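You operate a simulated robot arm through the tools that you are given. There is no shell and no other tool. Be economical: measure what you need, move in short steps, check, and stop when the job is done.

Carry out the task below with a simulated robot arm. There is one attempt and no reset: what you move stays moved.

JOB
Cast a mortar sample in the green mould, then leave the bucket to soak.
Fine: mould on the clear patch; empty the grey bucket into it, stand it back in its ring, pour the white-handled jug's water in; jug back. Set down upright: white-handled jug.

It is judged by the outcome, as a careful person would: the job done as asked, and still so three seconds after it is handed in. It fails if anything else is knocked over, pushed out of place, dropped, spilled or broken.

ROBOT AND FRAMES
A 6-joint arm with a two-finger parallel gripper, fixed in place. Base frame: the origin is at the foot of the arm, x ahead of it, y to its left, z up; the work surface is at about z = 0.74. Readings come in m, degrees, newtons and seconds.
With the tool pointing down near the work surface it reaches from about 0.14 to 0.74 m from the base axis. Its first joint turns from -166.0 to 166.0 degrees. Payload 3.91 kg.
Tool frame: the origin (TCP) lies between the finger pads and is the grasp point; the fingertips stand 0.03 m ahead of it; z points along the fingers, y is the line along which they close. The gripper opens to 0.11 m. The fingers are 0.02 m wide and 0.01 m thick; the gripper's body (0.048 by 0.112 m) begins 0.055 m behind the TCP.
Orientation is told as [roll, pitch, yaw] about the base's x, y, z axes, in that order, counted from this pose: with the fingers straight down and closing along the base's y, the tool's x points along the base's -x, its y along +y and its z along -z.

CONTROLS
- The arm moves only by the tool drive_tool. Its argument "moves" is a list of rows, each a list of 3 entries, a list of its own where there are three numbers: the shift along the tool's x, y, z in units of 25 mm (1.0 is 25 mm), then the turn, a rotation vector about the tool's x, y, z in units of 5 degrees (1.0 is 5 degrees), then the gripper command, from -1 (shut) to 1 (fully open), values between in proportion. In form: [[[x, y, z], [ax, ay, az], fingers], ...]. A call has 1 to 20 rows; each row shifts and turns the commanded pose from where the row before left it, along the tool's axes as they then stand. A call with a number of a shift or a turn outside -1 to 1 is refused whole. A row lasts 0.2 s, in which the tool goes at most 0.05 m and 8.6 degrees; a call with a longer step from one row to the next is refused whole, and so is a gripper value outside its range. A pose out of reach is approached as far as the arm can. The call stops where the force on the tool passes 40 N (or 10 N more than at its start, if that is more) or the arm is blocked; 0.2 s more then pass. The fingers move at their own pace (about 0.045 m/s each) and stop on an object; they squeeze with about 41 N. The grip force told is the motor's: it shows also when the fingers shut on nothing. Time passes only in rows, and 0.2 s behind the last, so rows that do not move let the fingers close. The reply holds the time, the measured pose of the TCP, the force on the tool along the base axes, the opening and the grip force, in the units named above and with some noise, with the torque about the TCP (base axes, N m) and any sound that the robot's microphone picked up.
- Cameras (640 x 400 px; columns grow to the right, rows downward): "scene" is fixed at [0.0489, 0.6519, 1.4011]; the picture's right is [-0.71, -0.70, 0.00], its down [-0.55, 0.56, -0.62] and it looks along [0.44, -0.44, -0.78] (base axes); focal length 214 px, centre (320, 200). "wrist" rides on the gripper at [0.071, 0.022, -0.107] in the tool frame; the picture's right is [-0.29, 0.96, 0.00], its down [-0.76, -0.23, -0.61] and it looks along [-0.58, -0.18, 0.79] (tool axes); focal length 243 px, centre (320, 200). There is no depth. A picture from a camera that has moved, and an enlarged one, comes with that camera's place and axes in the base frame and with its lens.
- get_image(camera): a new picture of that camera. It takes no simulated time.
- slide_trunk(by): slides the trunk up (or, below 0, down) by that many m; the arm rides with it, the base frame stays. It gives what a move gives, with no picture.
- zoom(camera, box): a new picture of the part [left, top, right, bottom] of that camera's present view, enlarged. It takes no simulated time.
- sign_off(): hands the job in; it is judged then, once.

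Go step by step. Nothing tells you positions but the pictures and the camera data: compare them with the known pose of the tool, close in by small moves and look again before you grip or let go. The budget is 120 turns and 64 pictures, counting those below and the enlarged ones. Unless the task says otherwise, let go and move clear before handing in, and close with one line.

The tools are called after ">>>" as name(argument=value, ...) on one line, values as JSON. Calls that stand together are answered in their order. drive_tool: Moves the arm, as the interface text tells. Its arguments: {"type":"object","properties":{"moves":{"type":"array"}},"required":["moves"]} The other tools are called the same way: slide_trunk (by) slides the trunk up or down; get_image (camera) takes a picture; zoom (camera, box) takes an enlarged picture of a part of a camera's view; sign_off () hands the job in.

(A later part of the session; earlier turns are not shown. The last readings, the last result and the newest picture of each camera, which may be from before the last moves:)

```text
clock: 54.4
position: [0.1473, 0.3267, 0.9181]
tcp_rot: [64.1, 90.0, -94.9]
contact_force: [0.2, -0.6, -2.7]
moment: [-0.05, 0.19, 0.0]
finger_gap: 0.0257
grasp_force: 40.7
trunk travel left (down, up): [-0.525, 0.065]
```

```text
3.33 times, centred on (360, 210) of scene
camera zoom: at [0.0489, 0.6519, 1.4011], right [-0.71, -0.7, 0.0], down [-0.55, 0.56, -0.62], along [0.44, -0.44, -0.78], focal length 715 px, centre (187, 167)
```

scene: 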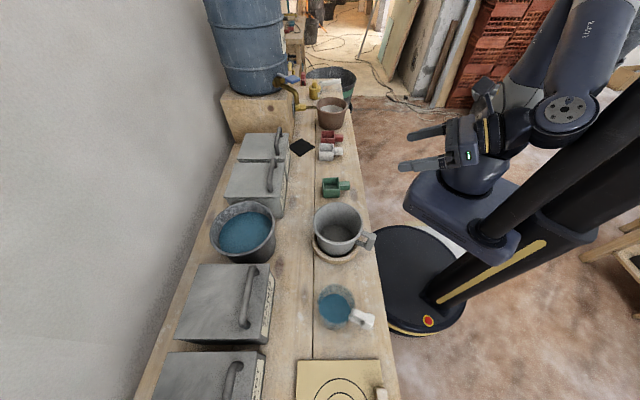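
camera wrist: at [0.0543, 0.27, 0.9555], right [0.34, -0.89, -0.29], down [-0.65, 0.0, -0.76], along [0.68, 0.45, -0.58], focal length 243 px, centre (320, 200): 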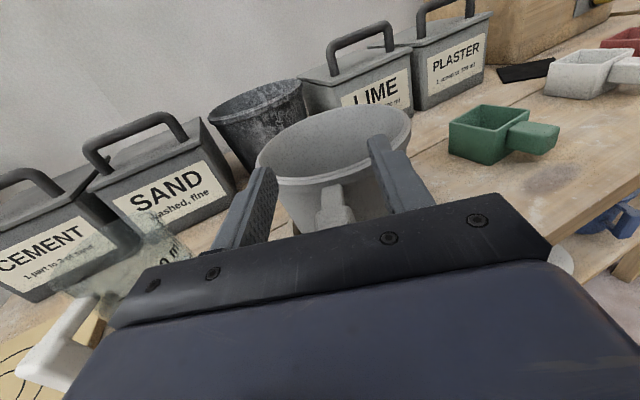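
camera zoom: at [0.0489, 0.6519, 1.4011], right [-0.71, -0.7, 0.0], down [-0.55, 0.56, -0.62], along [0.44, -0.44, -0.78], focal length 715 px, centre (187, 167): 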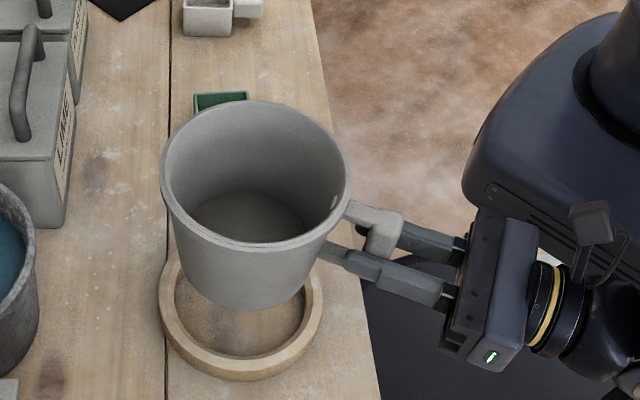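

The bucket is held firmly and lifts cleanly at about 3 N. I'll carry it level to beside the mould and turn it so it can be tipped sideways over it.

>>> drive_tool(moves=[[[0.1, 0.3, 0.15], [0, 0, 0], -1], [[0.09, 0.66, 0.33], [0, 0, 0], -1], [[0.09, 0.964, 0.487], [0, 0, 0], -1], [[0.09, 0.964, 0.487], [0, 0, 0], -1], [[0.09, 0.964, 0.487], [0, 0, 0], -1], [[0.09, 0.964, 0.487], [0, 0, 0], -1], [[0.09, 0.964, 0.487], [0, 0, 0], -1], [[0.09, 0.964, 0.487], [0, 0, 0], -1], [[0.09, 0.964, 0.487], [0, 0, 0], -1], [[0.09, 0.964, 0.487], [0, 0, 0], -1], [[0.09, 0.964, 0.487], [0, 0, 0], -1], [[0.09, 0.964, 0.487], [0, 0, 0], -1], [[0.09, 0.964, 0.487], [0, 0, 0], -1], [[0.09, 0.964, 0.487], [0, 0, 0], -1], [[0.05, 0.66, 0.33], [0, 0, 0], -1], [[0, 0.3, 0.15], [0, 0, 0], -1]])

>>> drive_tool(moves=[[[0, 0, 0], [0.4, 0, 0], -1], [[0, 0, 0], [0.8, 0, 0], -1], [[0, 0, 0], [0.9, 0, 0], -1], [[0, 0, 0], [0.9, 0, 0], -1], [[0, 0, 0], [0.9, 0, 0], -1], [[0, 0, 0], [0.9, 0, 0], -1], [[0, 0, 0], [0.9, 0, 0], -1], [[0, 0, 0], [0.9, 0, 0], -1], [[0, 0, 0], [0.8, 0, 0], -1], [[0, 0, 0], [0.4, 0, 0], -1]])

>>> get_image(camera="wrist")

>>> get_image(camera="scene")

```text
clock: 55.9
position: [0.245, 0.2883, 0.9224]
tcp_rot: [-110.0, 79.2, 91.2]
contact_force: [-0.4, -0.5, -2.2]
moment: [-0.12, 0.25, -0.01]
finger_gap: 0.0258
grasp_force: 40.6
trunk travel left (down, up): [-0.525, 0.065]
stopped in row 7: the arm was blocked; the commanded pose is now the measured one
```

```text
clock: 57.0
position: [0.2473, 0.3341, 0.9247]
tcp_rot: [-130.5, 69.9, 87.8]
contact_force: [-1.1, 0.4, -2.8]
moment: [-0.17, 0.24, -0.03]
finger_gap: 0.0258
grasp_force: 41.2
out of reach, approached as far as the arm can: row 5
trunk travel left (down, up): [-0.525, 0.065]
stopped in row 5: the arm was blocked; the commanded pose is now the measured one
```

```text
26 pictures are left
camera wrist: at [0.1754, 0.2331, 0.9627], right [0.6, -0.61, -0.52], down [-0.61, 0.08, -0.79], along [0.52, 0.79, -0.32], focal length 243 px, centre (320, 200)
```

wrist: 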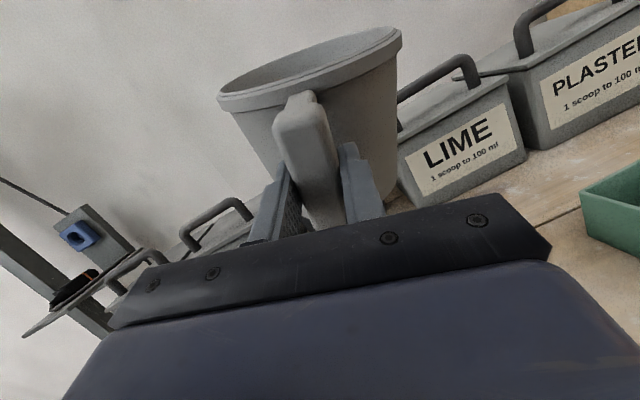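

```text
25 pictures are left
```

scene: 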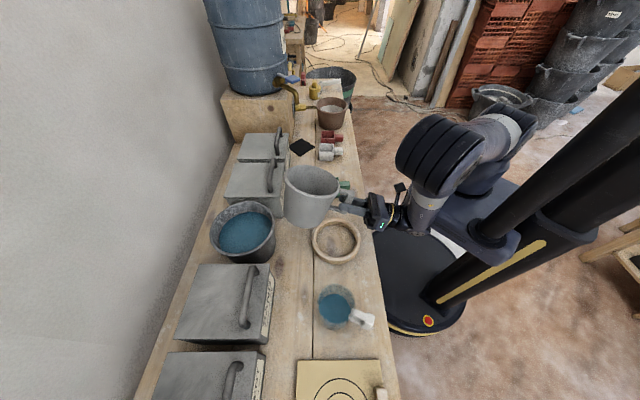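

The arm got cramped with the wrist too near the base, and the bucket is tilted slightly. I'll raise the trunk for room and ease outward before levelling.

>>> slide_trunk(by=0.06)

>>> drive_tool(moves=[[[0.13, 0.1, 0.46], [0, 0, 0], -1], [[0.26, 0.19, 0.915], [0, 0, 0], -1], [[0.26, 0.19, 0.915], [0, 0, 0], -1], [[0.26, 0.19, 0.915], [0, 0, 0], -1], [[0.13, 0.1, 0.46], [0, 0, 0], -1]])

>>> zoom(camera="scene", box=[220, 120, 460, 270])

```text
clock: 58.0
position: [0.2462, 0.3348, 0.9856]
tcp_rot: [-130.6, 69.9, 87.6]
contact_force: [0.5, 0.4, -3.2]
moment: [-0.18, 0.22, 0.0]
finger_gap: 0.0257
grasp_force: 41.1
trunk travel left (down, up): [-0.585, 0.005]
```

```text
clock: 59.2
position: [0.332, 0.364, 1.0247]
tcp_rot: [-130.7, 70.0, 87.7]
contact_force: [-0.3, -0.9, -2.0]
moment: [-0.19, 0.2, 0.01]
finger_gap: 0.0257
grasp_force: 41.4
trunk travel left (down, up): [-0.585, 0.005]
```

```text
2.67 times, centred on (340, 195) of scene
camera zoom: at [0.0489, 0.6519, 1.4011], right [-0.71, -0.7, 0.0], down [-0.55, 0.56, -0.62], along [0.44, -0.44, -0.78], focal length 572 px, centre (267, 213)
```

zoom: 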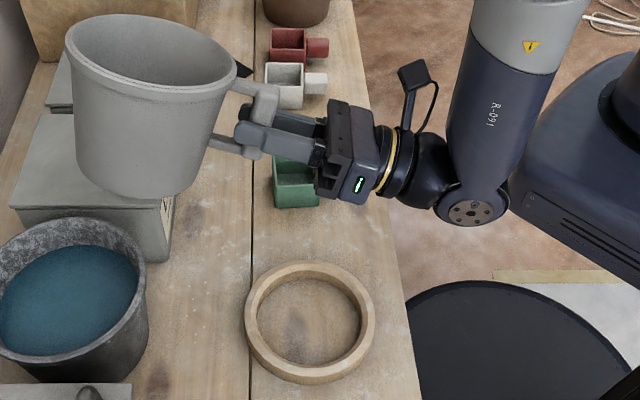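

>>> drive_tool(moves=[[[0, 0, 0], [0, -0.65, -0.76], -1], [[0, 0, 0], [0, -0.65, -0.76], -1], [[0, 0, 0], [0, -0.65, -0.76], -1], [[0, 0, 0], [0, -0.65, -0.76], -1], [[0, 0, 0], [0, 0, 0], -1]])

>>> zoom(camera="wrist", box=[0, 0, 640, 400])

```text
clock: 60.4
position: [0.3312, 0.3661, 1.0243]
tcp_rot: [95.2, 89.8, -46.5]
contact_force: [1.0, -0.6, -3.0]
moment: [-0.14, 0.21, 0.01]
finger_gap: 0.0258
grasp_force: 41.3
trunk travel left (down, up): [-0.585, 0.005]
```

```text
1.00 times, centred on (320, 200) of wrist (not enlarged: the box is as wide or as high as the picture)
camera zoom: at [0.2597, 0.2818, 1.0963], right [0.59, -0.75, -0.29], down [-0.62, -0.2, -0.76], along [0.51, 0.63, -0.58], focal length 243 px, centre (320, 200)
```

zoom: 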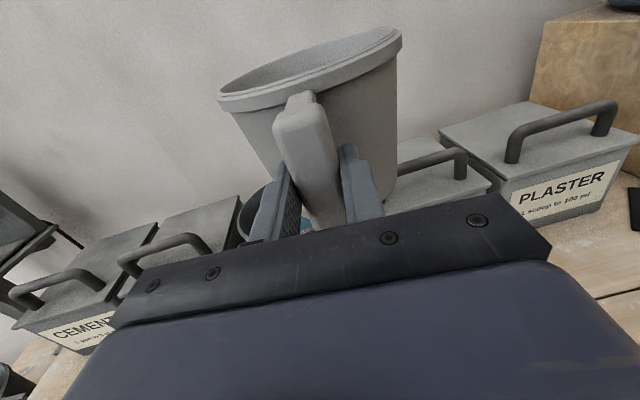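

>>> drive_tool(moves=[[[0.2, 0, 0], [0.4, 0, 0], -1], [[0.2, 0, 0], [0.8, 0, 0], -1], [[0.2, 0, 0], [0.9, 0, 0], -1], [[0.2, 0, 0], [0.9, 0, 0], -1], [[0, 0, 0], [0.9, 0, 0], -1], [[0, 0, 0], [0.44, 0, 0], -1]])

>>> drive_tool(moves=[[[0, 0.3, -0.27], [0, 0, 0], -1], [[0, 0.62, -0.55], [0, 0, 0], -1], [[0, 0.92, -0.82], [0, 0, 0], -1], [[0, 0.92, -0.82], [0, 0, 0], -1], [[0, 0.92, -0.82], [0, 0, 0], -1], [[0, 0.92, -0.82], [0, 0, 0], -1], [[0, 0.92, -0.82], [0, 0, 0], -1], [[0, 0.92, -0.82], [0, 0, 0], -1], [[0, 0.92, -0.82], [0, 0, 0], -1], [[0, 0.92, -0.82], [0, 0, 0], -1], [[0, 0.6, -0.54], [0, 0, 0], -1], [[0, 0.32, -0.28], [0, 0, 0], -1]])

>>> zoom(camera="scene", box=[240, 110, 440, 235])

```text
clock: 61.8
position: [0.2219, 0.4061, 1.0444]
tcp_rot: [137.5, 89.9, 17.1]
contact_force: [0.4, 0.6, -3.4]
moment: [-0.22, 0.16, -0.01]
finger_gap: 0.0257
grasp_force: 41.3
out of reach, approached as far as the arm can: row 3, 4, 5, 6
trunk travel left (down, up): [-0.585, 0.005]
```

```text
clock: 64.6
position: [0.1985, 0.3079, 1.0997]
tcp_rot: [-165.5, 83.2, 74.3]
contact_force: [0.3, 0.1, -2.5]
moment: [-0.22, 0.13, -0.02]
finger_gap: 0.0256
grasp_force: 41.1
out of reach, approached as far as the arm can: row 1, 2, 3, 4, 5, 6, 7, 8, 9, 10, 11, 12
trunk travel left (down, up): [-0.585, 0.005]
stopped in row 12: the arm was blocked; the commanded pose is now the measured one
```

```text
3.20 times, centred on (340, 172) of scene
camera zoom: at [0.0489, 0.6519, 1.4011], right [-0.71, -0.7, 0.0], down [-0.55, 0.56, -0.62], along [0.44, -0.44, -0.78], focal length 686 px, centre (256, 288)
```

zoom: 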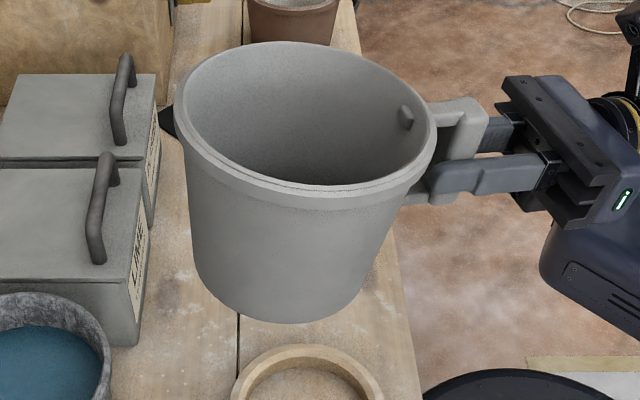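

The reach limit is directional: with a horizontal tool, the tool must point clockwise of the arm's own plane. I'll swing the bucket to point along the bench at about -45°, where the wrist sits well clear of the base.

>>> drive_tool(moves=[[[0, 0, 0], [-0.5, 0, 0], -1], [[0, 0, 0], [-1, -0.15, 0], -1], [[0, 0, 0], [-1, -0.2, 0], -1], [[0, 0, 0], [-1, -0.2, 0], -1], [[0, 0, 0], [-1, -0.2, 0], -1], [[0, 0, 0], [-1, -0.2, 0], -1], [[0, 0, 0], [-1, -0.2, 0], -1], [[0, 0, 0], [-1, -0.19, 0], -1], [[0, 0, 0], [-0.5, 0, 0], -1]])

```text
clock: 66.6
position: [0.1995, 0.3073, 1.1013]
tcp_rot: [-53.3, 85.9, 146.6]
contact_force: [0.2, 0.5, -2.3]
moment: [-0.12, 0.21, 0.0]
finger_gap: 0.0255
grasp_force: 40.9
trunk travel left (down, up): [-0.585, 0.005]
```

>>> drive_tool(moves=[[[0, 0, 0], [0, 0.25, -0.33], -1], [[0, 0, 0], [0, 0.24, -0.33], -1], [[0, 0, 0], [-0.5, 0, 0], -1], [[0, 0, 0], [-1, 0, 0], -1], [[0, 0, 0], [-1, 0, 0], -1], [[0, 0, 0], [-1, 0, 0], -1], [[0, 0, 0], [-1, 0, 0], -1], [[0, 0, 0], [-1, 0, 0], -1], [[0, 0, 0], [-1, 0, 0], -1], [[0, 0, 0], [-1, 0, 0], -1], [[0, 0, 0], [-1, 0, 0], -1], [[0, 0, 0], [-1, 0, 0], -1], [[0, 0, 0], [-1, 0, 0], -1], [[0, 0, 0], [-1, 0, 0], -1], [[0, 0, 0], [-1, 0, 0], -1], [[0, 0, 0], [-0.5, 0, 0], -1]])

>>> drive_tool(moves=[[[-0.4, -0.01, 0.28], [0, 0, 0], -1], [[-0.8, -0.02, 0.56], [0, 0, 0], -1], [[-0.8, -0.02, 0.56], [0, 0, 0], -1], [[-0.8, -0.02, 0.56], [0, 0, 0], -1], [[-0.8, -0.02, 0.56], [0, 0, 0], -1], [[-0.8, -0.02, 0.56], [0, 0, 0], -1], [[-0.8, -0.02, 0.56], [0, 0, 0], -1], [[-0.4, -0.01, 0.28], [0, 0, 0], -1]])

>>> get_image(camera="scene")

```text
clock: 70.0
position: [0.1999, 0.3057, 1.0997]
tcp_rot: [-26.5, 89.8, 108.7]
contact_force: [0.1, 0.0, -1.8]
moment: [0.16, 0.15, 0.01]
finger_gap: 0.0257
grasp_force: 40.8
trunk travel left (down, up): [-0.585, 0.005]
```

```text
clock: 71.8
position: [0.2709, 0.2399, 0.9587]
tcp_rot: [-132.3, 89.8, 2.9]
contact_force: [-1.1, 0.0, -2.4]
moment: [0.16, 0.18, 0.02]
finger_gap: 0.0256
grasp_force: 40.7
trunk travel left (down, up): [-0.585, 0.005]
```

```text
21 pictures are left
```

scene: 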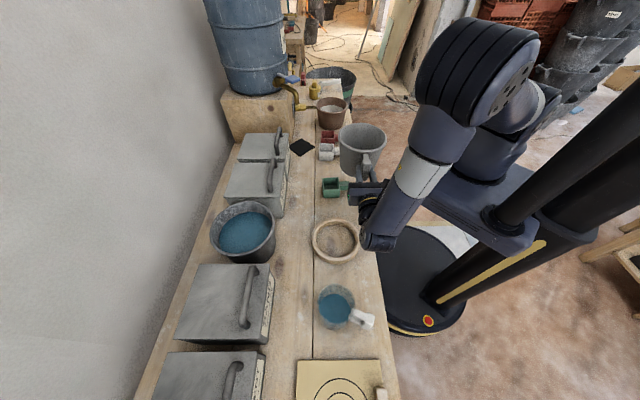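

>>> drive_tool(moves=[[[0, 0, 0], [0, 0, -0.5], -1], [[0, 0, 0], [0, 0, -0.9], -1], [[0, 0, 0], [0, 0, -0.9], -1], [[0, 0, 0], [0, 0, -0.9], -1], [[0, 0, 0], [0, 0, -0.9], -1], [[0, 0, 0], [0, 0, -0.9], -1], [[0, 0, 0], [0, 0, -0.9], -1], [[0, 0, 0], [0, 0, -0.1], -1]])

>>> zoom(camera="scene", box=[280, 110, 420, 210])

```text
clock: 73.6
position: [0.2718, 0.2397, 0.9603]
tcp_rot: [90.3, 59.9, -134.8]
contact_force: [0.0, 0.0, -1.8]
moment: [0.21, 0.18, 0.0]
finger_gap: 0.0257
grasp_force: 40.7
trunk travel left (down, up): [-0.585, 0.005]
```

```text
4.00 times, centred on (350, 160) of scene
camera zoom: at [0.0489, 0.6519, 1.4011], right [-0.71, -0.7, 0.0], down [-0.55, 0.56, -0.62], along [0.44, -0.44, -0.78], focal length 858 px, centre (200, 360)
```

zoom: 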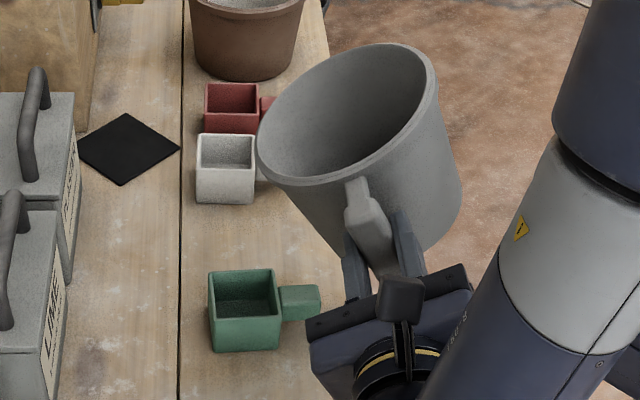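

The tipping geometry matches: the lip projects right over the mould. I'll lower it and tip to 60°.

>>> drive_tool(moves=[[[-0.63, -0.37, 0], [0, 0, 0], -1], [[-0.63, -0.37, 0], [0, 0, 0], -1], [[-0.63, -0.37, 0], [0, 0, 0], -1], [[0.054, -0.054, 0], [0, 0, -1], -1], [[0.054, -0.054, 0], [0, 0, -1], -1], [[0.054, -0.054, 0], [0, 0, -1], -1], [[0.054, -0.054, 0], [0, 0, -1], -1], [[0.054, -0.054, 0], [0, 0, -1], -1], [[0.054, -0.054, 0], [0, 0, -1], -1]])

>>> zoom(camera="scene", box=[280, 120, 420, 220])

```text
clock: 75.6
position: [0.28, 0.2473, 0.9074]
tcp_rot: [90.2, 29.9, -134.9]
contact_force: [0.3, -0.1, -3.0]
moment: [0.18, 0.15, 0.0]
finger_gap: 0.0258
grasp_force: 40.9
trunk travel left (down, up): [-0.585, 0.005]
```

```text
4.00 times, centred on (350, 170) of scene
camera zoom: at [0.0489, 0.6519, 1.4011], right [-0.71, -0.7, 0.0], down [-0.55, 0.56, -0.62], along [0.44, -0.44, -0.78], focal length 858 px, centre (200, 320)
```

zoom: 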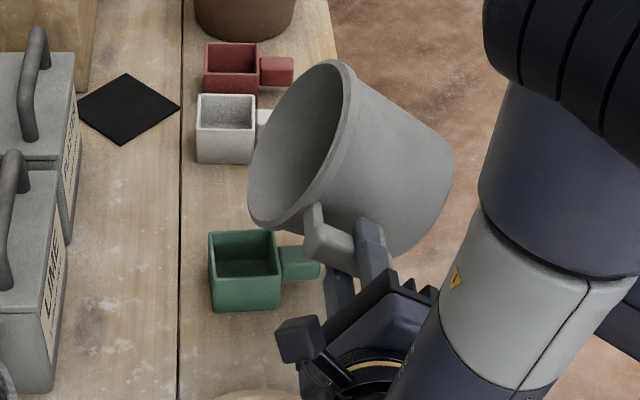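

>>> drive_tool(moves=[[[0.173, -0.073, 0], [0, 0, -1], -1], [[0.173, -0.073, 0], [0, 0, -1], -1], [[0.173, -0.073, 0], [0, 0, -1], -1], [[0, 0, 0], [0, 0, 0], -1]])

>>> zoom(camera="scene", box=[290, 130, 390, 210])

```text
clock: 76.6
position: [0.2904, 0.259, 0.9083]
tcp_rot: [90.0, 15.0, -134.9]
contact_force: [0.2, -0.5, -2.8]
moment: [0.22, 0.14, -0.02]
finger_gap: 0.0257
grasp_force: 40.6
trunk travel left (down, up): [-0.585, 0.005]
```

```text
5.00 times, centred on (340, 170) of scene
camera zoom: at [0.0489, 0.6519, 1.4011], right [-0.71, -0.7, 0.0], down [-0.55, 0.56, -0.62], along [0.44, -0.44, -0.78], focal length 1072 px, centre (220, 350)
```

zoom: 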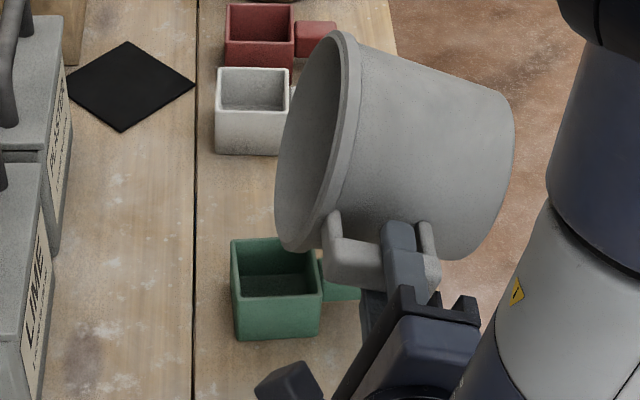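

>>> drive_tool(moves=[[[0.243, -0.034, 0], [0, 0, -1], -1], [[0.243, -0.034, 0], [0, 0, -1], -1], [[0.243, -0.034, 0], [0, 0, -1], -1], [[0, 0, 0], [0, 0, 0], -1], [[0, 0, 0], [0, 0, 0], -1]])

>>> zoom(camera="scene", box=[290, 130, 390, 210])

```text
clock: 77.8
position: [0.3016, 0.2716, 0.907]
tcp_rot: [90.1, 0.0, -135.0]
contact_force: [0.1, 0.0, -1.4]
moment: [0.2, 0.17, 0.03]
finger_gap: 0.0255
grasp_force: 41.0
trunk travel left (down, up): [-0.585, 0.005]
```

```text
5.00 times, centred on (340, 170) of scene
camera zoom: at [0.0489, 0.6519, 1.4011], right [-0.71, -0.7, 0.0], down [-0.55, 0.56, -0.62], along [0.44, -0.44, -0.78], focal length 1072 px, centre (220, 350)
```

zoom: 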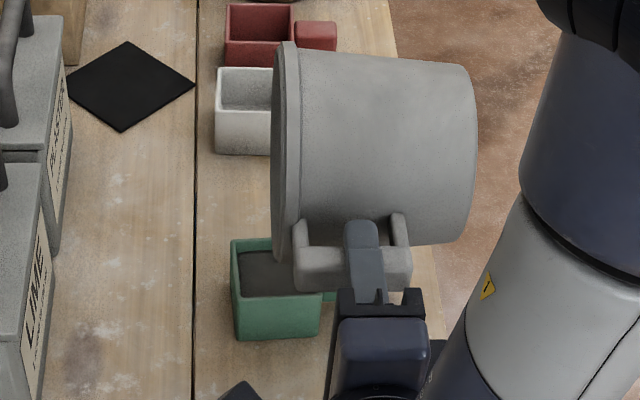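

The mortar is going into the mould cleanly. I'll keep tipping to empty the bucket.

>>> drive_tool(moves=[[[0.285, 0.035, 0], [0, 0, -1], -1], [[0.285, 0.035, 0], [0, 0, -1], -1], [[0.285, 0.035, 0], [0, 0, -1], -1], [[0.285, 0.115, 0], [0, 0, -1], -1], [[0.285, 0.115, 0], [0, 0, -1], -1], [[0.285, 0.115, 0], [0, 0, -1], -1], [[0, 0, 0], [0, 0, 0], -1], [[0, 0, 0], [0, 0, 0], -1], [[0, 0, 0], [0, 0, 0], -1], [[0, 0, 0], [0, 0, 0], -1], [[0, 0, 0], [0, 0, 0], -1]])

>>> zoom(camera="scene", box=[290, 130, 390, 210])

```text
clock: 80.2
position: [0.3347, 0.3025, 0.9099]
tcp_rot: [90.2, -29.9, -135.1]
contact_force: [-0.4, -0.1, -2.1]
moment: [0.22, 0.16, -0.03]
finger_gap: 0.0258
grasp_force: 41.1
trunk travel left (down, up): [-0.585, 0.005]
```

```text
5.00 times, centred on (340, 170) of scene
camera zoom: at [0.0489, 0.6519, 1.4011], right [-0.71, -0.7, 0.0], down [-0.55, 0.56, -0.62], along [0.44, -0.44, -0.78], focal length 1072 px, centre (220, 350)
```

zoom: 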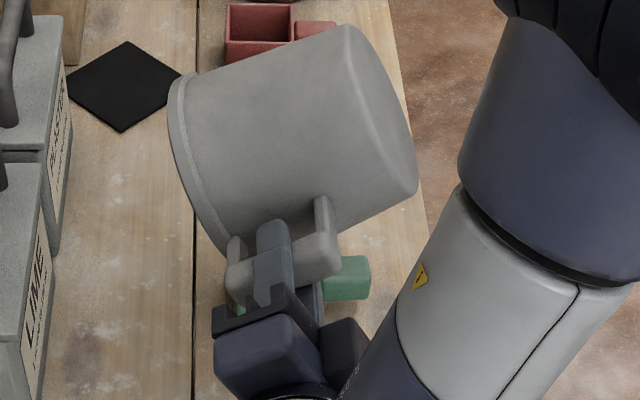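

>>> drive_tool(moves=[[[0, 0, 0], [0, 0, -1], -1], [[0, 0, 0], [0, 0, 0], -1], [[0, 0, 0], [0, 0, 0], -1], [[0, 0, 0], [0, 0, 1], -1], [[-0.285, -0.115, 0], [0, 0, 1], -1], [[-0.285, -0.115, 0], [0, 0, 1], -1], [[-0.285, -0.115, 0], [0, 0, 1], -1], [[-0.285, -0.035, 0], [0, 0, 1], -1], [[-0.285, -0.035, 0], [0, 0, 1], -1], [[-0.285, -0.035, 0], [0, 0, 1], -1], [[-0.243, 0.034, 0], [0, 0, 1], -1], [[-0.243, 0.034, 0], [0, 0, 1], -1], [[-0.243, 0.034, 0], [0, 0, 1], -1], [[-0.173, 0.073, 0], [0, 0, 1], -1], [[-0.173, 0.073, 0], [0, 0, 1], -1], [[-0.173, 0.073, 0], [0, 0, 1], -1], [[-0.05, 0.05, 0], [0, 0, 1], -1], [[-0.05, 0.05, 0], [0, 0, 1], -1], [[-0.05, 0.05, 0], [0, 0, 1], -1]])

>>> drive_tool(moves=[[[0.35, 0.35, 0], [0, 0, 1], -1], [[0.4, 0.3, 0], [0, 0, 1], -1], [[0.5, 0.3, 0], [0, 0, 1], -1], [[0.5, 0.25, 0], [0, 0, 1], -1], [[0.5, 0.2, 0], [0, 0, 1], -1], [[0.5, 0.15, 0], [0, 0, 1], -1], [[0.5, 0.1, 0], [0, 0, 1], -1], [[0.5, 0.05, 0], [0, 0, 1], -1], [[0.5, 0, 0], [0, 0, 1], -1], [[0, 0, 0], [0, 0, 0], -1]])

>>> zoom(camera="scene", box=[270, 100, 430, 210])

```text
clock: 84.2
position: [0.2764, 0.2449, 0.9138]
tcp_rot: [90.1, 45.2, -134.7]
contact_force: [0.0, -0.2, -3.2]
moment: [0.2, 0.16, 0.02]
finger_gap: 0.0256
grasp_force: 40.8
trunk travel left (down, up): [-0.585, 0.005]
```

```text
clock: 86.4
position: [0.2805, 0.2487, 1.0318]
tcp_rot: [-130.5, 89.8, 4.5]
contact_force: [-0.2, -0.4, -4.2]
moment: [0.18, 0.19, 0.02]
finger_gap: 0.0257
grasp_force: 41.4
trunk travel left (down, up): [-0.585, 0.005]
```

```text
3.64 times, centred on (350, 155) of scene
camera zoom: at [0.0489, 0.6519, 1.4011], right [-0.71, -0.7, 0.0], down [-0.55, 0.56, -0.62], along [0.44, -0.44, -0.78], focal length 780 px, centre (211, 364)
```

zoom: 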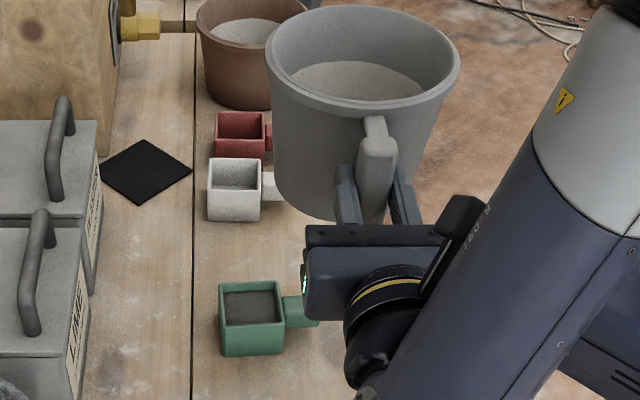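

The bucket is empty and the mould is full with nothing spilled. Now I retrace the path to the ring.

>>> drive_tool(moves=[[[0.4, 0.1, -0.5], [0, 0, 0], -1], [[0.68, 0.17, -0.97], [0, 0, 0], -1], [[0.68, 0.17, -0.97], [0, 0, 0], -1], [[0.68, 0.17, -0.97], [0, 0, 0], -1], [[0.28, 0.06, -0.5], [0, 0, 0], -1]])

>>> drive_tool(moves=[[[0, 0, 0], [0.6, 0, 0], -1], [[0, 0, 0], [1, 0, 0], -1], [[0, 0, 0], [1, 0, 0], -1], [[0, 0, 0], [1, 0, 0], -1], [[0, 0, 0], [1, 0, 0], -1], [[0, 0, 0], [1, 0, 0], -1], [[0, 0, 0], [1, 0, 0], -1], [[0, 0, 0], [1, 0, 0], -1], [[0, 0, 0], [1, 0, 0], -1], [[0, 0, 0], [1, 0, 0], -1], [[0, 0, 0], [1, 0, 0], -1], [[0, 0, 0], [1, 0, 0], -1], [[0, 0, 0], [1, 0, 0], -1], [[0, 0, 0], [0.6, 0, 0], -1], [[0, 0, 0], [0, 0, 0], -1]])

```text
clock: 87.6
position: [0.1997, 0.3067, 1.0992]
tcp_rot: [-43.4, 89.9, 91.8]
contact_force: [0.4, -0.5, -2.7]
moment: [0.19, 0.16, -0.03]
finger_gap: 0.0257
grasp_force: 40.8
trunk travel left (down, up): [-0.585, 0.005]
```

```text
clock: 90.8
position: [0.2005, 0.3071, 1.0996]
tcp_rot: [147.1, 89.9, -11.7]
contact_force: [0.2, -0.2, -2.4]
moment: [-0.07, 0.23, 0.02]
finger_gap: 0.0254
grasp_force: 40.7
trunk travel left (down, up): [-0.585, 0.005]
```

>>> drive_tool(moves=[[[-0.44, -0.3, -0.34], [0, 0, 0], -1], [[-0.89, -0.3, -0.34], [0, 0, 0], -1], [[-0.89, -0.3, -0.34], [0, 0, 0], -1], [[-0.89, -0.3, -0.34], [0, 0, 0], -1], [[-0.89, -0.34, -0.35], [0, 0, 0], -1], [[-0.89, 0, 0], [0, 0, 0], -1], [[-0.89, 0, 0], [0, 0, 0], -1], [[-0.89, 0, 0], [0, 0, 0], -1], [[-0.8, 0, 0], [0, 0, 0], -1], [[-0.5, 0, 0], [0, 0, 0], -1], [[0, 0, 0], [0, 0, 0], -1]])

>>> zoom(camera="scene", box=[280, 170, 440, 280])

```text
clock: 93.2
position: [0.1467, 0.3273, 0.8998]
tcp_rot: [146.0, 89.8, -13.0]
contact_force: [-0.6, -0.1, -3.0]
moment: [-0.09, 0.22, 0.02]
finger_gap: 0.0256
grasp_force: 41.1
trunk travel left (down, up): [-0.585, 0.005]
```

```text
3.64 times, centred on (360, 225) of scene
camera zoom: at [0.0489, 0.6519, 1.4011], right [-0.71, -0.7, 0.0], down [-0.55, 0.56, -0.62], along [0.44, -0.44, -0.78], focal length 780 px, centre (174, 109)
```

zoom: 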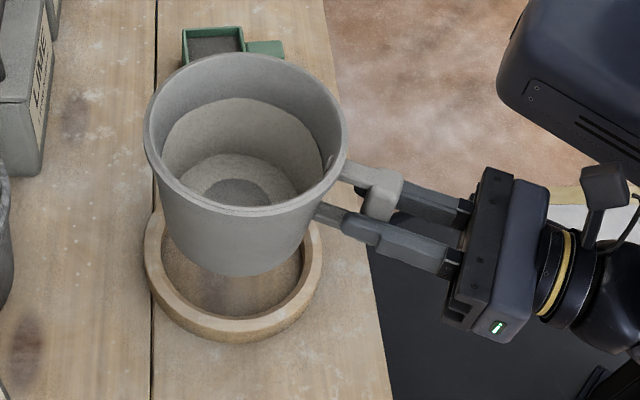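

>>> drive_tool(moves=[[[-0.6, 0, 0], [0, 0, 0], -1], [[-0.6, 0, 0], [0, 0, 0], -1], [[-0.6, 0, 0], [0, 0, 0], -1], [[-0.6, 0, 0], [0, 0, 0], -1], [[-0.4, 0, 0], [0, 0, 0], -1], [[-0.25, 0, 0], [0, 0, 0], -1], [[-0.15, 0, 0], [0, 0, 0], -1], [[0, 0, 0], [0, 0, 0], -1]])

>>> zoom(camera="scene", box=[280, 190, 440, 290])

```text
clock: 95.0
position: [0.1468, 0.3271, 0.8212]
tcp_rot: [149.2, 89.9, -9.8]
contact_force: [-0.8, -0.2, -2.6]
moment: [-0.1, 0.21, 0.0]
finger_gap: 0.0259
grasp_force: 40.8
trunk travel left (down, up): [-0.585, 0.005]
```

```text
4.00 times, centred on (360, 240) of scene
camera zoom: at [0.0489, 0.6519, 1.4011], right [-0.71, -0.7, 0.0], down [-0.55, 0.56, -0.62], along [0.44, -0.44, -0.78], focal length 858 px, centre (160, 40)
```

zoom: 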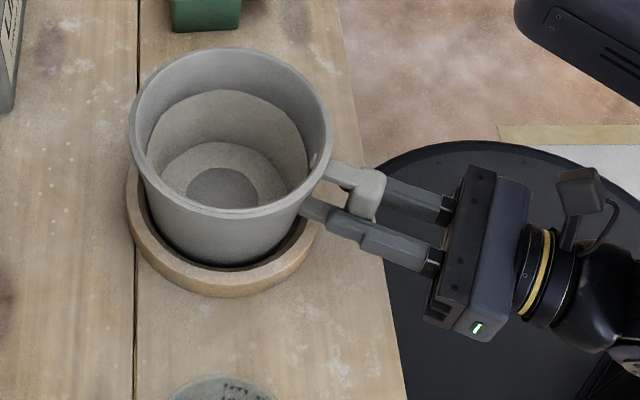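

Inside the ring, still about 3 mm up. I'll finish lowering in small steps.

>>> drive_tool(moves=[[[-0.08, 0, 0], [0, 0, 0], -1], [[0, 0, 0], [0, 0, 0], -1]])

>>> drive_tool(moves=[[[-0.06, 0, 0], [0, 0, 0], -1], [[0, 0, 0], [0, 0, 0], -1]])

```text
clock: 95.6
position: [0.1472, 0.3276, 0.819]
tcp_rot: [141.6, 89.9, -17.5]
contact_force: [0.2, -0.3, -1.4]
moment: [-0.1, 0.27, 0.0]
finger_gap: 0.026
grasp_force: 41.1
trunk travel left (down, up): [-0.585, 0.005]
```

```text
clock: 96.2
position: [0.146, 0.3262, 0.8171]
tcp_rot: [163.4, 89.8, 4.4]
contact_force: [1.2, 1.3, 3.0]
moment: [0.41, -0.64, 0.06]
finger_gap: 0.0255
grasp_force: 40.8
trunk travel left (down, up): [-0.585, 0.005]
```

>>> drive_tool(moves=[[[0, 0, 0], [0, 0, 0], -0.3], [[0, 0, 0], [0, 0, 0], 0.1], [[0, 0, 0], [0, 0, 0], 0.1], [[0, 0, 0], [0, 0, 0], 0.1], [[0.5, 0, 0], [0, 0, 0], 0.1], [[0.9, 0, 0], [0, 0, 0], 0.1], [[0.9, 0, 0], [0, 0, 0], 0.1], [[0.9, 0, 0], [0, 0, 0], 0.1], [[0.9, 0, 0], [0, 0, 0], 0.3], [[0.9, 0, 0], [0, 0, 0], 0.5], [[0.9, 0, 0], [0, 0, 0], 0.5], [[0.9, 0, 0], [0, 0, 0], 0.5]])

>>> get_image(camera="scene")

>>> get_image(camera="wrist")

```text
clock: 98.8
position: [0.1458, 0.3283, 0.9865]
tcp_rot: [148.5, 89.8, -10.4]
contact_force: [0.5, -0.8, 0.6]
moment: [0.01, -0.01, 0.02]
finger_gap: 0.0827
grasp_force: 0.1
trunk travel left (down, up): [-0.585, 0.005]
```

```text
12 pictures are left
```

scene: 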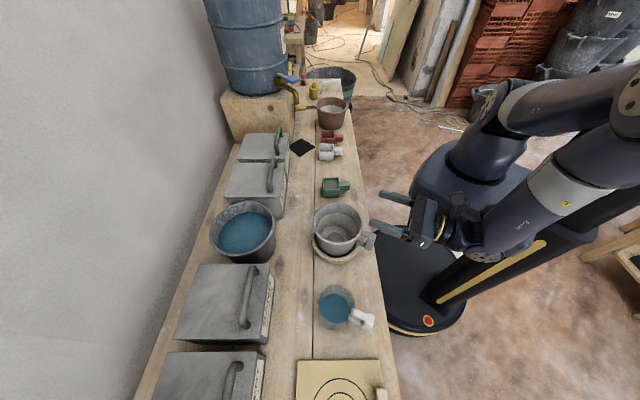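

```text
11 pictures are left
camera wrist: at [0.0532, 0.2697, 1.0582], right [0.34, -0.89, -0.29], down [-0.65, 0.0, -0.76], along [0.68, 0.45, -0.58], focal length 243 px, centre (320, 200)
```

wrist: 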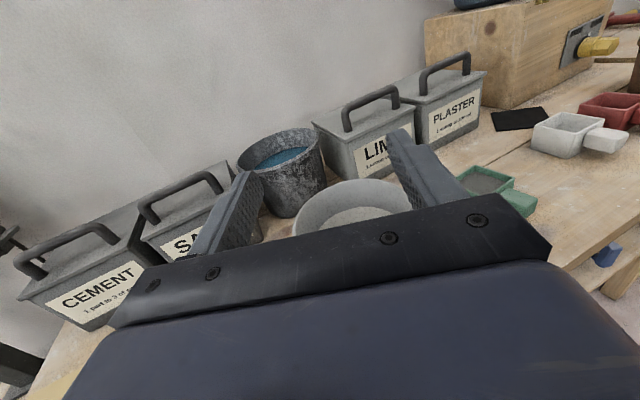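

The bucket is standing back in its ring. Next I move over to the jug's white handle, which has a similar orientation, and look.

>>> drive_tool(moves=[[[0, -0.96, -0.5], [0, 0, 0], 0.5], [[0, -0.96, -0.5], [0, 0, 0], 0.5], [[0, -0.96, -0.5], [0, 0, 0], 0.5], [[-0.2, -0.96, -0.5], [0, 0, 0], 0.5], [[-0.2, -0.96, 0], [0, 0, 0], 0.5], [[-0.2, -0.96, 0], [0, 0, 0], 0.5], [[-0.2, -0.96, 0], [0, 0, 0], 0.5], [[-0.2, -0.96, 0], [0, 0, 0], 0.5], [[0, 0, 0], [0, 0, 0], 0.5]])

>>> get_image(camera="wrist")

>>> zoom(camera="scene", box=[290, 270, 430, 360])

```text
clock: 100.8
position: [0.0304, 0.49, 0.9608]
tcp_rot: [139.1, 89.9, -19.9]
contact_force: [0.3, -0.3, -0.6]
moment: [-0.01, 0.02, -0.02]
finger_gap: 0.0826
grasp_force: 0.1
trunk travel left (down, up): [-0.585, 0.005]
```

```text
10 pictures are left
camera wrist: at [-0.0624, 0.4317, 1.0316], right [0.34, -0.89, -0.29], down [-0.65, 0.0, -0.76], along [0.68, 0.45, -0.58], focal length 243 px, centre (320, 200)
```

wrist: 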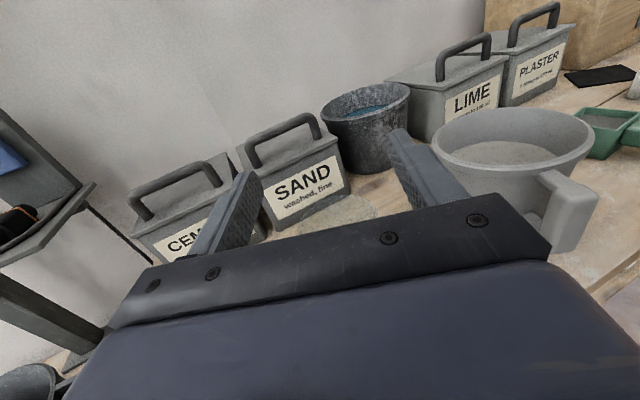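

```text
4.44 times, centred on (360, 315) of scene
camera zoom: at [0.0489, 0.6519, 1.4011], right [-0.71, -0.7, 0.0], down [-0.55, 0.56, -0.62], along [0.44, -0.44, -0.78], focal length 953 px, centre (142, -311)
```

zoom: 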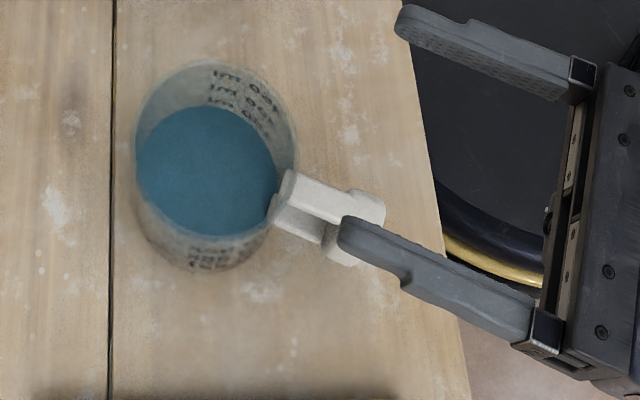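

>>> drive_tool(moves=[[[0, 0, -0.6], [0, 0, 0], 0.3], [[0, 0, -0.6], [0, 0, 0], 0.3], [[-0.7, 0, 0], [0, 0, 0], 0.3], [[-0.7, 0, 0], [0, 0, 0], 0.3], [[-0.6, 0, 0], [0, 0, 0], 0.3], [[0, 0, 0], [0, 0, 0], 0.3]])

>>> zoom(camera="wrist", box=[200, 60, 440, 230])

```text
clock: 102.2
position: [0.0032, 0.4796, 0.9122]
tcp_rot: [155.5, 89.8, -3.7]
contact_force: [0.5, -0.7, 1.0]
moment: [-0.03, 0.0, -0.05]
finger_gap: 0.0714
grasp_force: 0.1
trunk travel left (down, up): [-0.585, 0.005]
```

```text
2.35 times, centred on (320, 145) of wrist
camera zoom: at [-0.0902, 0.4202, 0.9821], right [0.34, -0.89, -0.29], down [-0.65, 0.0, -0.76], along [0.68, 0.45, -0.58], focal length 571 px, centre (320, 329)
```

zoom: 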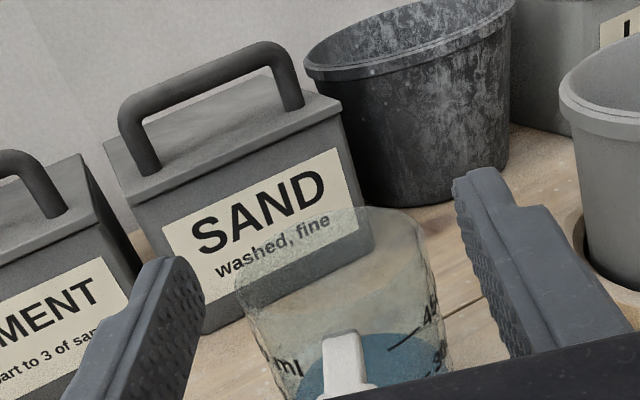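

>>> drive_tool(moves=[[[-0.6, 0, 0], [0.4, 0, 0], 0.1], [[-0.6, 0, 0], [0.4, 0, 0], 0.1], [[-0.6, -0.06, 0.4], [0, 0, 0], 0.1], [[-0.1, -0.06, 0.4], [0, 0, 0], 0.1], [[0, 0, 0], [0, 0, 0], 0.1]])

>>> zoom(camera="wrist", box=[220, 80, 430, 240])

```text
clock: 103.4
position: [0.0213, 0.4891, 0.8635]
tcp_rot: [135.0, 89.7, -20.0]
contact_force: [-0.4, -0.1, 0.1]
moment: [0.01, -0.02, -0.01]
finger_gap: 0.0604
grasp_force: 0.1
trunk travel left (down, up): [-0.585, 0.005]
```

```text
2.50 times, centred on (325, 160) of wrist
camera zoom: at [-0.0682, 0.4252, 0.9346], right [0.41, -0.87, -0.29], down [-0.65, -0.05, -0.76], along [0.65, 0.5, -0.58], focal length 606 px, centre (308, 300)
```

zoom: 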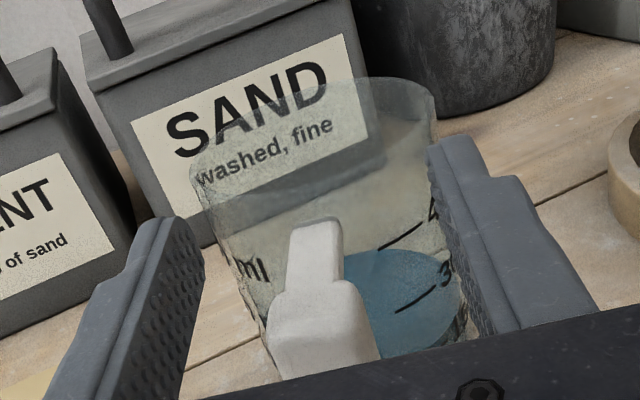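

>>> drive_tool(moves=[[[0, -0.2, 0.3], [0, 0, 0], 0.1], [[-0.7, 0, 0], [0, 0, 0], 0.1], [[-0.7, 0, 0], [0, 0, 0], 0.1], [[-0.7, 0, 0], [0, 0, 0], 0.1], [[-0.1, 0, 0], [0, 0, 0], 0.1]])

>>> zoom(camera="scene", box=[300, 270, 420, 350])

```text
clock: 104.6
position: [0.0244, 0.4972, 0.8093]
tcp_rot: [136.9, 89.8, -18.2]
contact_force: [0.3, 0.0, -0.8]
moment: [0.0, 0.01, -0.01]
finger_gap: 0.0602
grasp_force: 0.1
trunk travel left (down, up): [-0.585, 0.005]
```

```text
5.00 times, centred on (360, 310) of scene
camera zoom: at [0.0489, 0.6519, 1.4011], right [-0.71, -0.7, 0.0], down [-0.55, 0.56, -0.62], along [0.44, -0.44, -0.78], focal length 1072 px, centre (120, -350)
```

zoom: 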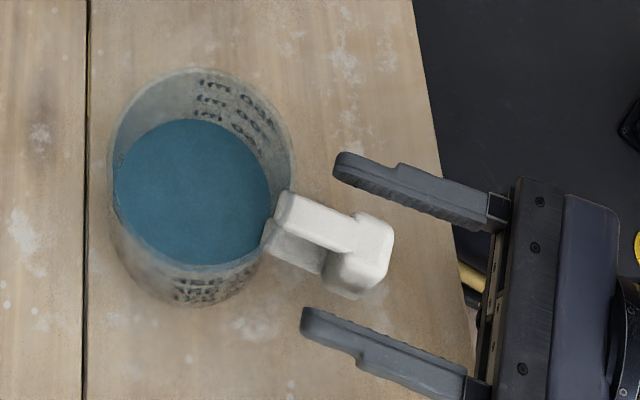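

>>> drive_tool(moves=[[[0, 0, 0], [0, 0, 0], -0.3], [[0, 0, 0], [0, 0, 0], -0.5], [[0, 0, 0], [0, 0, 0], -0.7], [[0, 0, 0], [0, 0, 0], -1], [[0, 0, 0], [0, 0, 0], -1], [[0, 0, 0], [0, 0, 0], -1]])

>>> drive_tool(moves=[[[0.2, 0, 0], [0, 0, 0], -1], [[0.4, 0, 0], [0, 0, 0], -1], [[0.6, 0, 0], [0, 0, 0], -1], [[0.8, 0, 0], [0, 0, 0], -1], [[0.9, 0, 0], [0, 0, 0], -1], [[0.9, 0, 0], [0, 0, 0], -1], [[0.9, 0, 0], [0, 0, 0], -1], [[0.8, 0, 0], [0, 0, 0], -1], [[0.4, 0, 0], [0, 0, 0], -1], [[0, 0, 0], [0, 0, 0], -1]])

>>> get_image(camera="scene")

```text
clock: 106.0
position: [0.0247, 0.4971, 0.8097]
tcp_rot: [141.1, 89.8, -14.0]
contact_force: [-0.6, 0.3, 0.1]
moment: [0.03, 0.02, 0.0]
finger_gap: 0.0254
grasp_force: 41.0
trunk travel left (down, up): [-0.585, 0.005]
```

```text
clock: 108.2
position: [0.0253, 0.4962, 0.9569]
tcp_rot: [142.0, 89.8, -13.0]
contact_force: [-0.7, -0.1, -2.4]
moment: [-0.06, 0.1, -0.05]
finger_gap: 0.0256
grasp_force: 40.8
trunk travel left (down, up): [-0.585, 0.005]
```

```text
5 pictures are left
```

scene: 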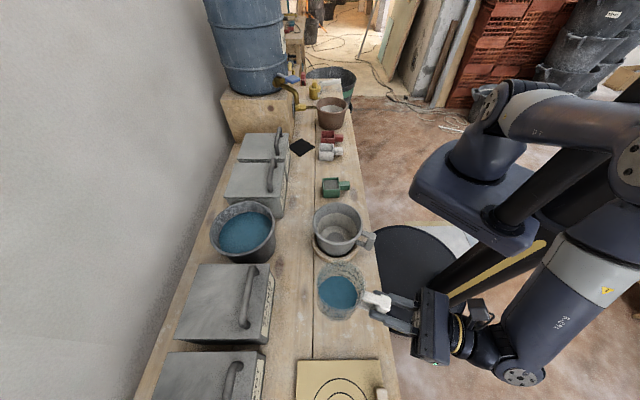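

The jug is held and level. I'll carry it to the bucket, with its lip above the bucket mouth, and begin to tip toward the bucket's centre.

>>> drive_tool(moves=[[[0, 0.35, 0.15], [0, 0, 0], -1], [[0, 0.65, 0.27], [0, 0, 0], -1], [[0, 0.9, 0.38], [0, 0, 0], -1], [[0, 0.9, 0.38], [0, 0, 0], -1], [[0, 0.9, 0.38], [0, 0, 0], -1], [[0, 0.85, 0.36], [0, 0, 0], -1], [[0, 0.6, 0.25], [0, 0, 0], -1], [[0, 0.35, 0.15], [0, 0, 0], -1], [[0, 0, 0], [0, 0, 0], -1], [[0, 0, 0], [0, 0, 0.5], -1], [[0, 0, 0], [0, 0, 1], -1], [[0, 0, 0], [0, 0, 1], -1], [[0, 0, 0], [0, 0, 1], -1], [[0, 0, 0], [0, 0, 0.5], -1]])

>>> zoom(camera="scene", box=[280, 180, 440, 290])

```text
clock: 111.2
position: [0.1351, 0.3972, 0.9571]
tcp_rot: [-90.4, 70.2, 114.8]
contact_force: [0.1, -0.2, -1.3]
moment: [-0.07, 0.09, 0.02]
finger_gap: 0.0255
grasp_force: 41.0
trunk travel left (down, up): [-0.585, 0.005]
```

```text
3.64 times, centred on (360, 235) of scene
camera zoom: at [0.0489, 0.6519, 1.4011], right [-0.71, -0.7, 0.0], down [-0.55, 0.56, -0.62], along [0.44, -0.44, -0.78], focal length 780 px, centre (174, 73)
```

zoom: 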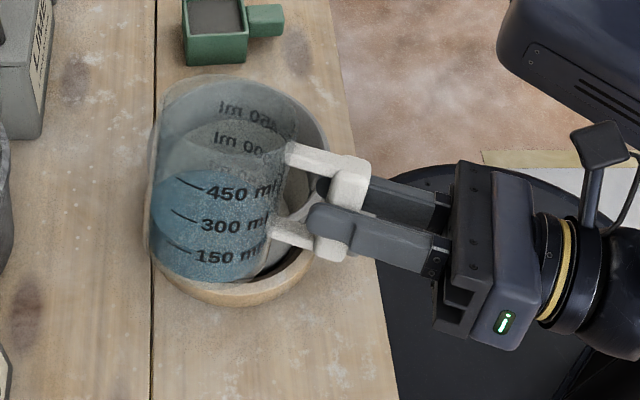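

The lip is well within the bucket mouth. I'll pour slowly to 60°.

>>> drive_tool(moves=[[[0, 0, 0], [0, 0, 0.5], -1], [[0, 0, 0], [0, 0, 0.5], -1], [[0, 0, 0], [0, 0, 0.5], -1], [[0, 0, 0], [0, 0, 0.5], -1], [[0, 0, 0], [0, 0, 0.5], -1], [[0, 0, 0], [0, 0, 0.5], -1], [[0, 0, 0], [0, 0, 0.5], -1], [[0, 0, 0], [0, 0, 0.5], -1], [[0, 0, 0], [0, 0, 0.5], -1], [[0, 0, 0], [0, 0, 0.5], -1], [[0, 0, 0], [0, 0, 0.5], -1], [[0, 0, 0], [0, 0, 0.5], -1], [[0, 0, 0], [0, 0, 0.5], -1], [[0, 0, 0], [0, 0, 0.5], -1], [[0, 0, 0], [0, 0, 0.5], -1], [[0, 0, 0], [0, 0, 0.5], -1], [[0, 0, 0], [0, 0, 0], -1], [[0, 0, 0], [0, 0, 0], -1], [[0, 0, 0], [0, 0, 0], -1]])

>>> zoom(camera="scene", box=[280, 180, 440, 290])

```text
clock: 115.2
position: [0.1361, 0.3953, 0.9566]
tcp_rot: [-90.1, 30.1, 114.9]
contact_force: [0.0, 0.4, -2.1]
moment: [-0.1, 0.1, 0.06]
finger_gap: 0.0257
grasp_force: 40.9
trunk travel left (down, up): [-0.585, 0.005]
```

```text
3.64 times, centred on (360, 235) of scene
camera zoom: at [0.0489, 0.6519, 1.4011], right [-0.71, -0.7, 0.0], down [-0.55, 0.56, -0.62], along [0.44, -0.44, -0.78], focal length 780 px, centre (174, 73)
```

zoom: 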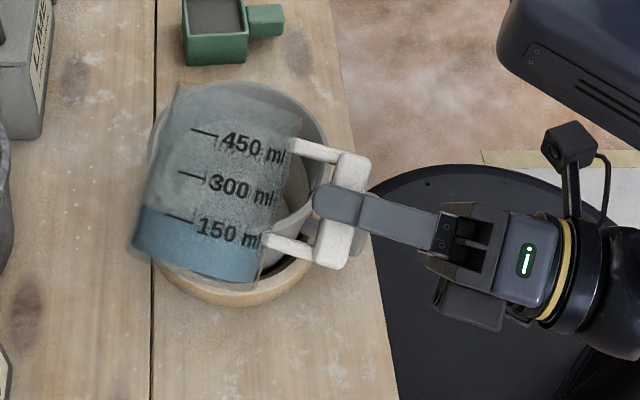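

>>> drive_tool(moves=[[[0.033, 0.014, 0], [0, 0, 0.5], -1], [[0.033, 0.014, 0], [0, 0, 0.5], -1], [[0.033, 0.014, 0], [0, 0, 0.5], -1], [[0.033, 0.014, 0], [0, 0, 0.5], -1], [[0.033, 0.014, 0], [0, 0, 0.5], -1], [[0.033, 0.014, 0], [0, 0, 0.5], -1], [[0.061, 0.008, 0], [0, 0, 0.5], -1], [[0.061, 0.008, 0], [0, 0, 0.5], -1], [[0.061, 0.008, 0], [0, 0, 0.5], -1], [[0.061, 0.008, 0], [0, 0, 0.5], -1], [[0.061, 0.008, 0], [0, 0, 0.5], -1], [[0.061, 0.008, 0], [0, 0, 0.5], -1], [[0.166, -0.02, 0], [0, 0, 1], -1], [[0.166, -0.02, 0], [0, 0, 1], -1], [[0.166, -0.02, 0], [0, 0, 1], -1], [[0.183, -0.074, 0], [0, 0, 1], -1], [[0.183, -0.074, 0], [0, 0, 1], -1], [[0.183, -0.074, 0], [0, 0, 1], -1], [[0, 0, 0], [0, 0, 0], -1], [[0, 0, 0], [0, 0, 0], -1]])

>>> drive_tool(moves=[[[0.17, -0.12, 0], [0, 0, 1], -1], [[0.17, -0.12, 0], [0, 0, 1], -1], [[0, 0, 0], [0, 0, 0], -1], [[0, 0, 0], [0, 0, 0], -1], [[0, 0, 0], [0, 0, 0], -1], [[0, 0, 0], [0, 0, 0], -1], [[0, 0, 0], [0, 0, 0], -1], [[0, 0, 0], [0, 0, 0], -1], [[0, 0, 0], [0, 0, 0], -1], [[0, 0, 0], [0, 0, 0], -1]])

>>> zoom(camera="scene", box=[280, 180, 440, 290])

```text
clock: 119.4
position: [0.1536, 0.3596, 0.9579]
tcp_rot: [-90.0, -29.9, 115.0]
contact_force: [0.7, 0.0, -1.4]
moment: [-0.08, 0.09, 0.0]
finger_gap: 0.0255
grasp_force: 41.1
trunk travel left (down, up): [-0.585, 0.005]
```

```text
clock: 121.6
position: [0.1589, 0.35, 0.9585]
tcp_rot: [-90.2, -39.8, 115.1]
contact_force: [0.0, -0.5, -0.3]
moment: [-0.07, 0.08, -0.03]
finger_gap: 0.0255
grasp_force: 40.9
trunk travel left (down, up): [-0.585, 0.005]
```

```text
3.64 times, centred on (360, 235) of scene
camera zoom: at [0.0489, 0.6519, 1.4011], right [-0.71, -0.7, 0.0], down [-0.55, 0.56, -0.62], along [0.44, -0.44, -0.78], focal length 780 px, centre (174, 73)
```

zoom: 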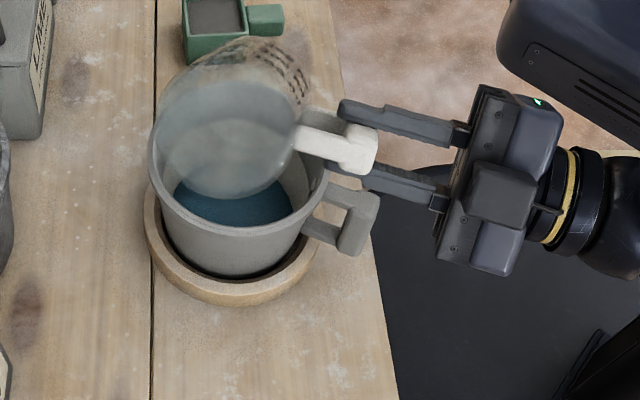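

The water is in the bucket and the jug is empty. I'll turn the jug upright and take it back.

>>> drive_tool(moves=[[[-0.17, 0.12, 0], [0, 0, -1], -1], [[-0.17, 0.12, 0], [0, 0, -1], -1], [[-0.183, 0.074, 0], [0, 0, -1], -1], [[-0.183, 0.074, 0], [0, 0, -1], -1], [[-0.183, 0.074, 0], [0, 0, -1], -1], [[-0.166, 0.02, 0], [0, 0, -1], -1], [[-0.166, 0.02, 0], [0, 0, -1], -1], [[-0.166, 0.02, 0], [0, 0, -1], -1], [[-0.122, -0.016, 0], [0, 0, -1], -1], [[-0.122, -0.016, 0], [0, 0, -1], -1], [[-0.122, -0.016, 0], [0, 0, -1], -1], [[-0.066, -0.028, 0], [0, 0, -1], -1], [[-0.066, -0.028, 0], [0, 0, -1], -1], [[-0.066, -0.028, 0], [0, 0, -1], -1], [[0, 0, 0], [0, 0, -1], -1], [[0, 0, 0], [0, 0, -1], -1], [[0, 0, 0], [0, 0, -1], -1], [[0, 0, 0], [0, 0, -1], -1], [[0, 0, 0], [0, 0, -1], -1], [[0, 0, 0], [0, 0, -1], -1]])

>>> drive_tool(moves=[[[0, 0, 0], [0, 0, -1], -1], [[0, 0, 0], [0, 0, -1], -1], [[0, 0, 0], [0, 0, -1], -1], [[0, 0, 0], [0, 0, -1], -1], [[0, 0, 0], [0, 0, -1], -1], [[0, 0, 0], [0, 0, -1], -1], [[0, 0, 0], [0, 0, 0], -1]])

```text
clock: 125.8
position: [0.1353, 0.3972, 0.9599]
tcp_rot: [-90.2, 60.3, 114.8]
contact_force: [0.1, -0.3, -2.2]
moment: [-0.05, 0.07, -0.01]
finger_gap: 0.0255
grasp_force: 41.3
trunk travel left (down, up): [-0.585, 0.005]
```

```text
clock: 127.4
position: [0.1361, 0.3974, 0.9617]
tcp_rot: [127.6, 89.9, -27.5]
contact_force: [0.4, -0.5, -1.8]
moment: [0.0, 0.1, -0.03]
finger_gap: 0.0255
grasp_force: 41.0
trunk travel left (down, up): [-0.585, 0.005]
```

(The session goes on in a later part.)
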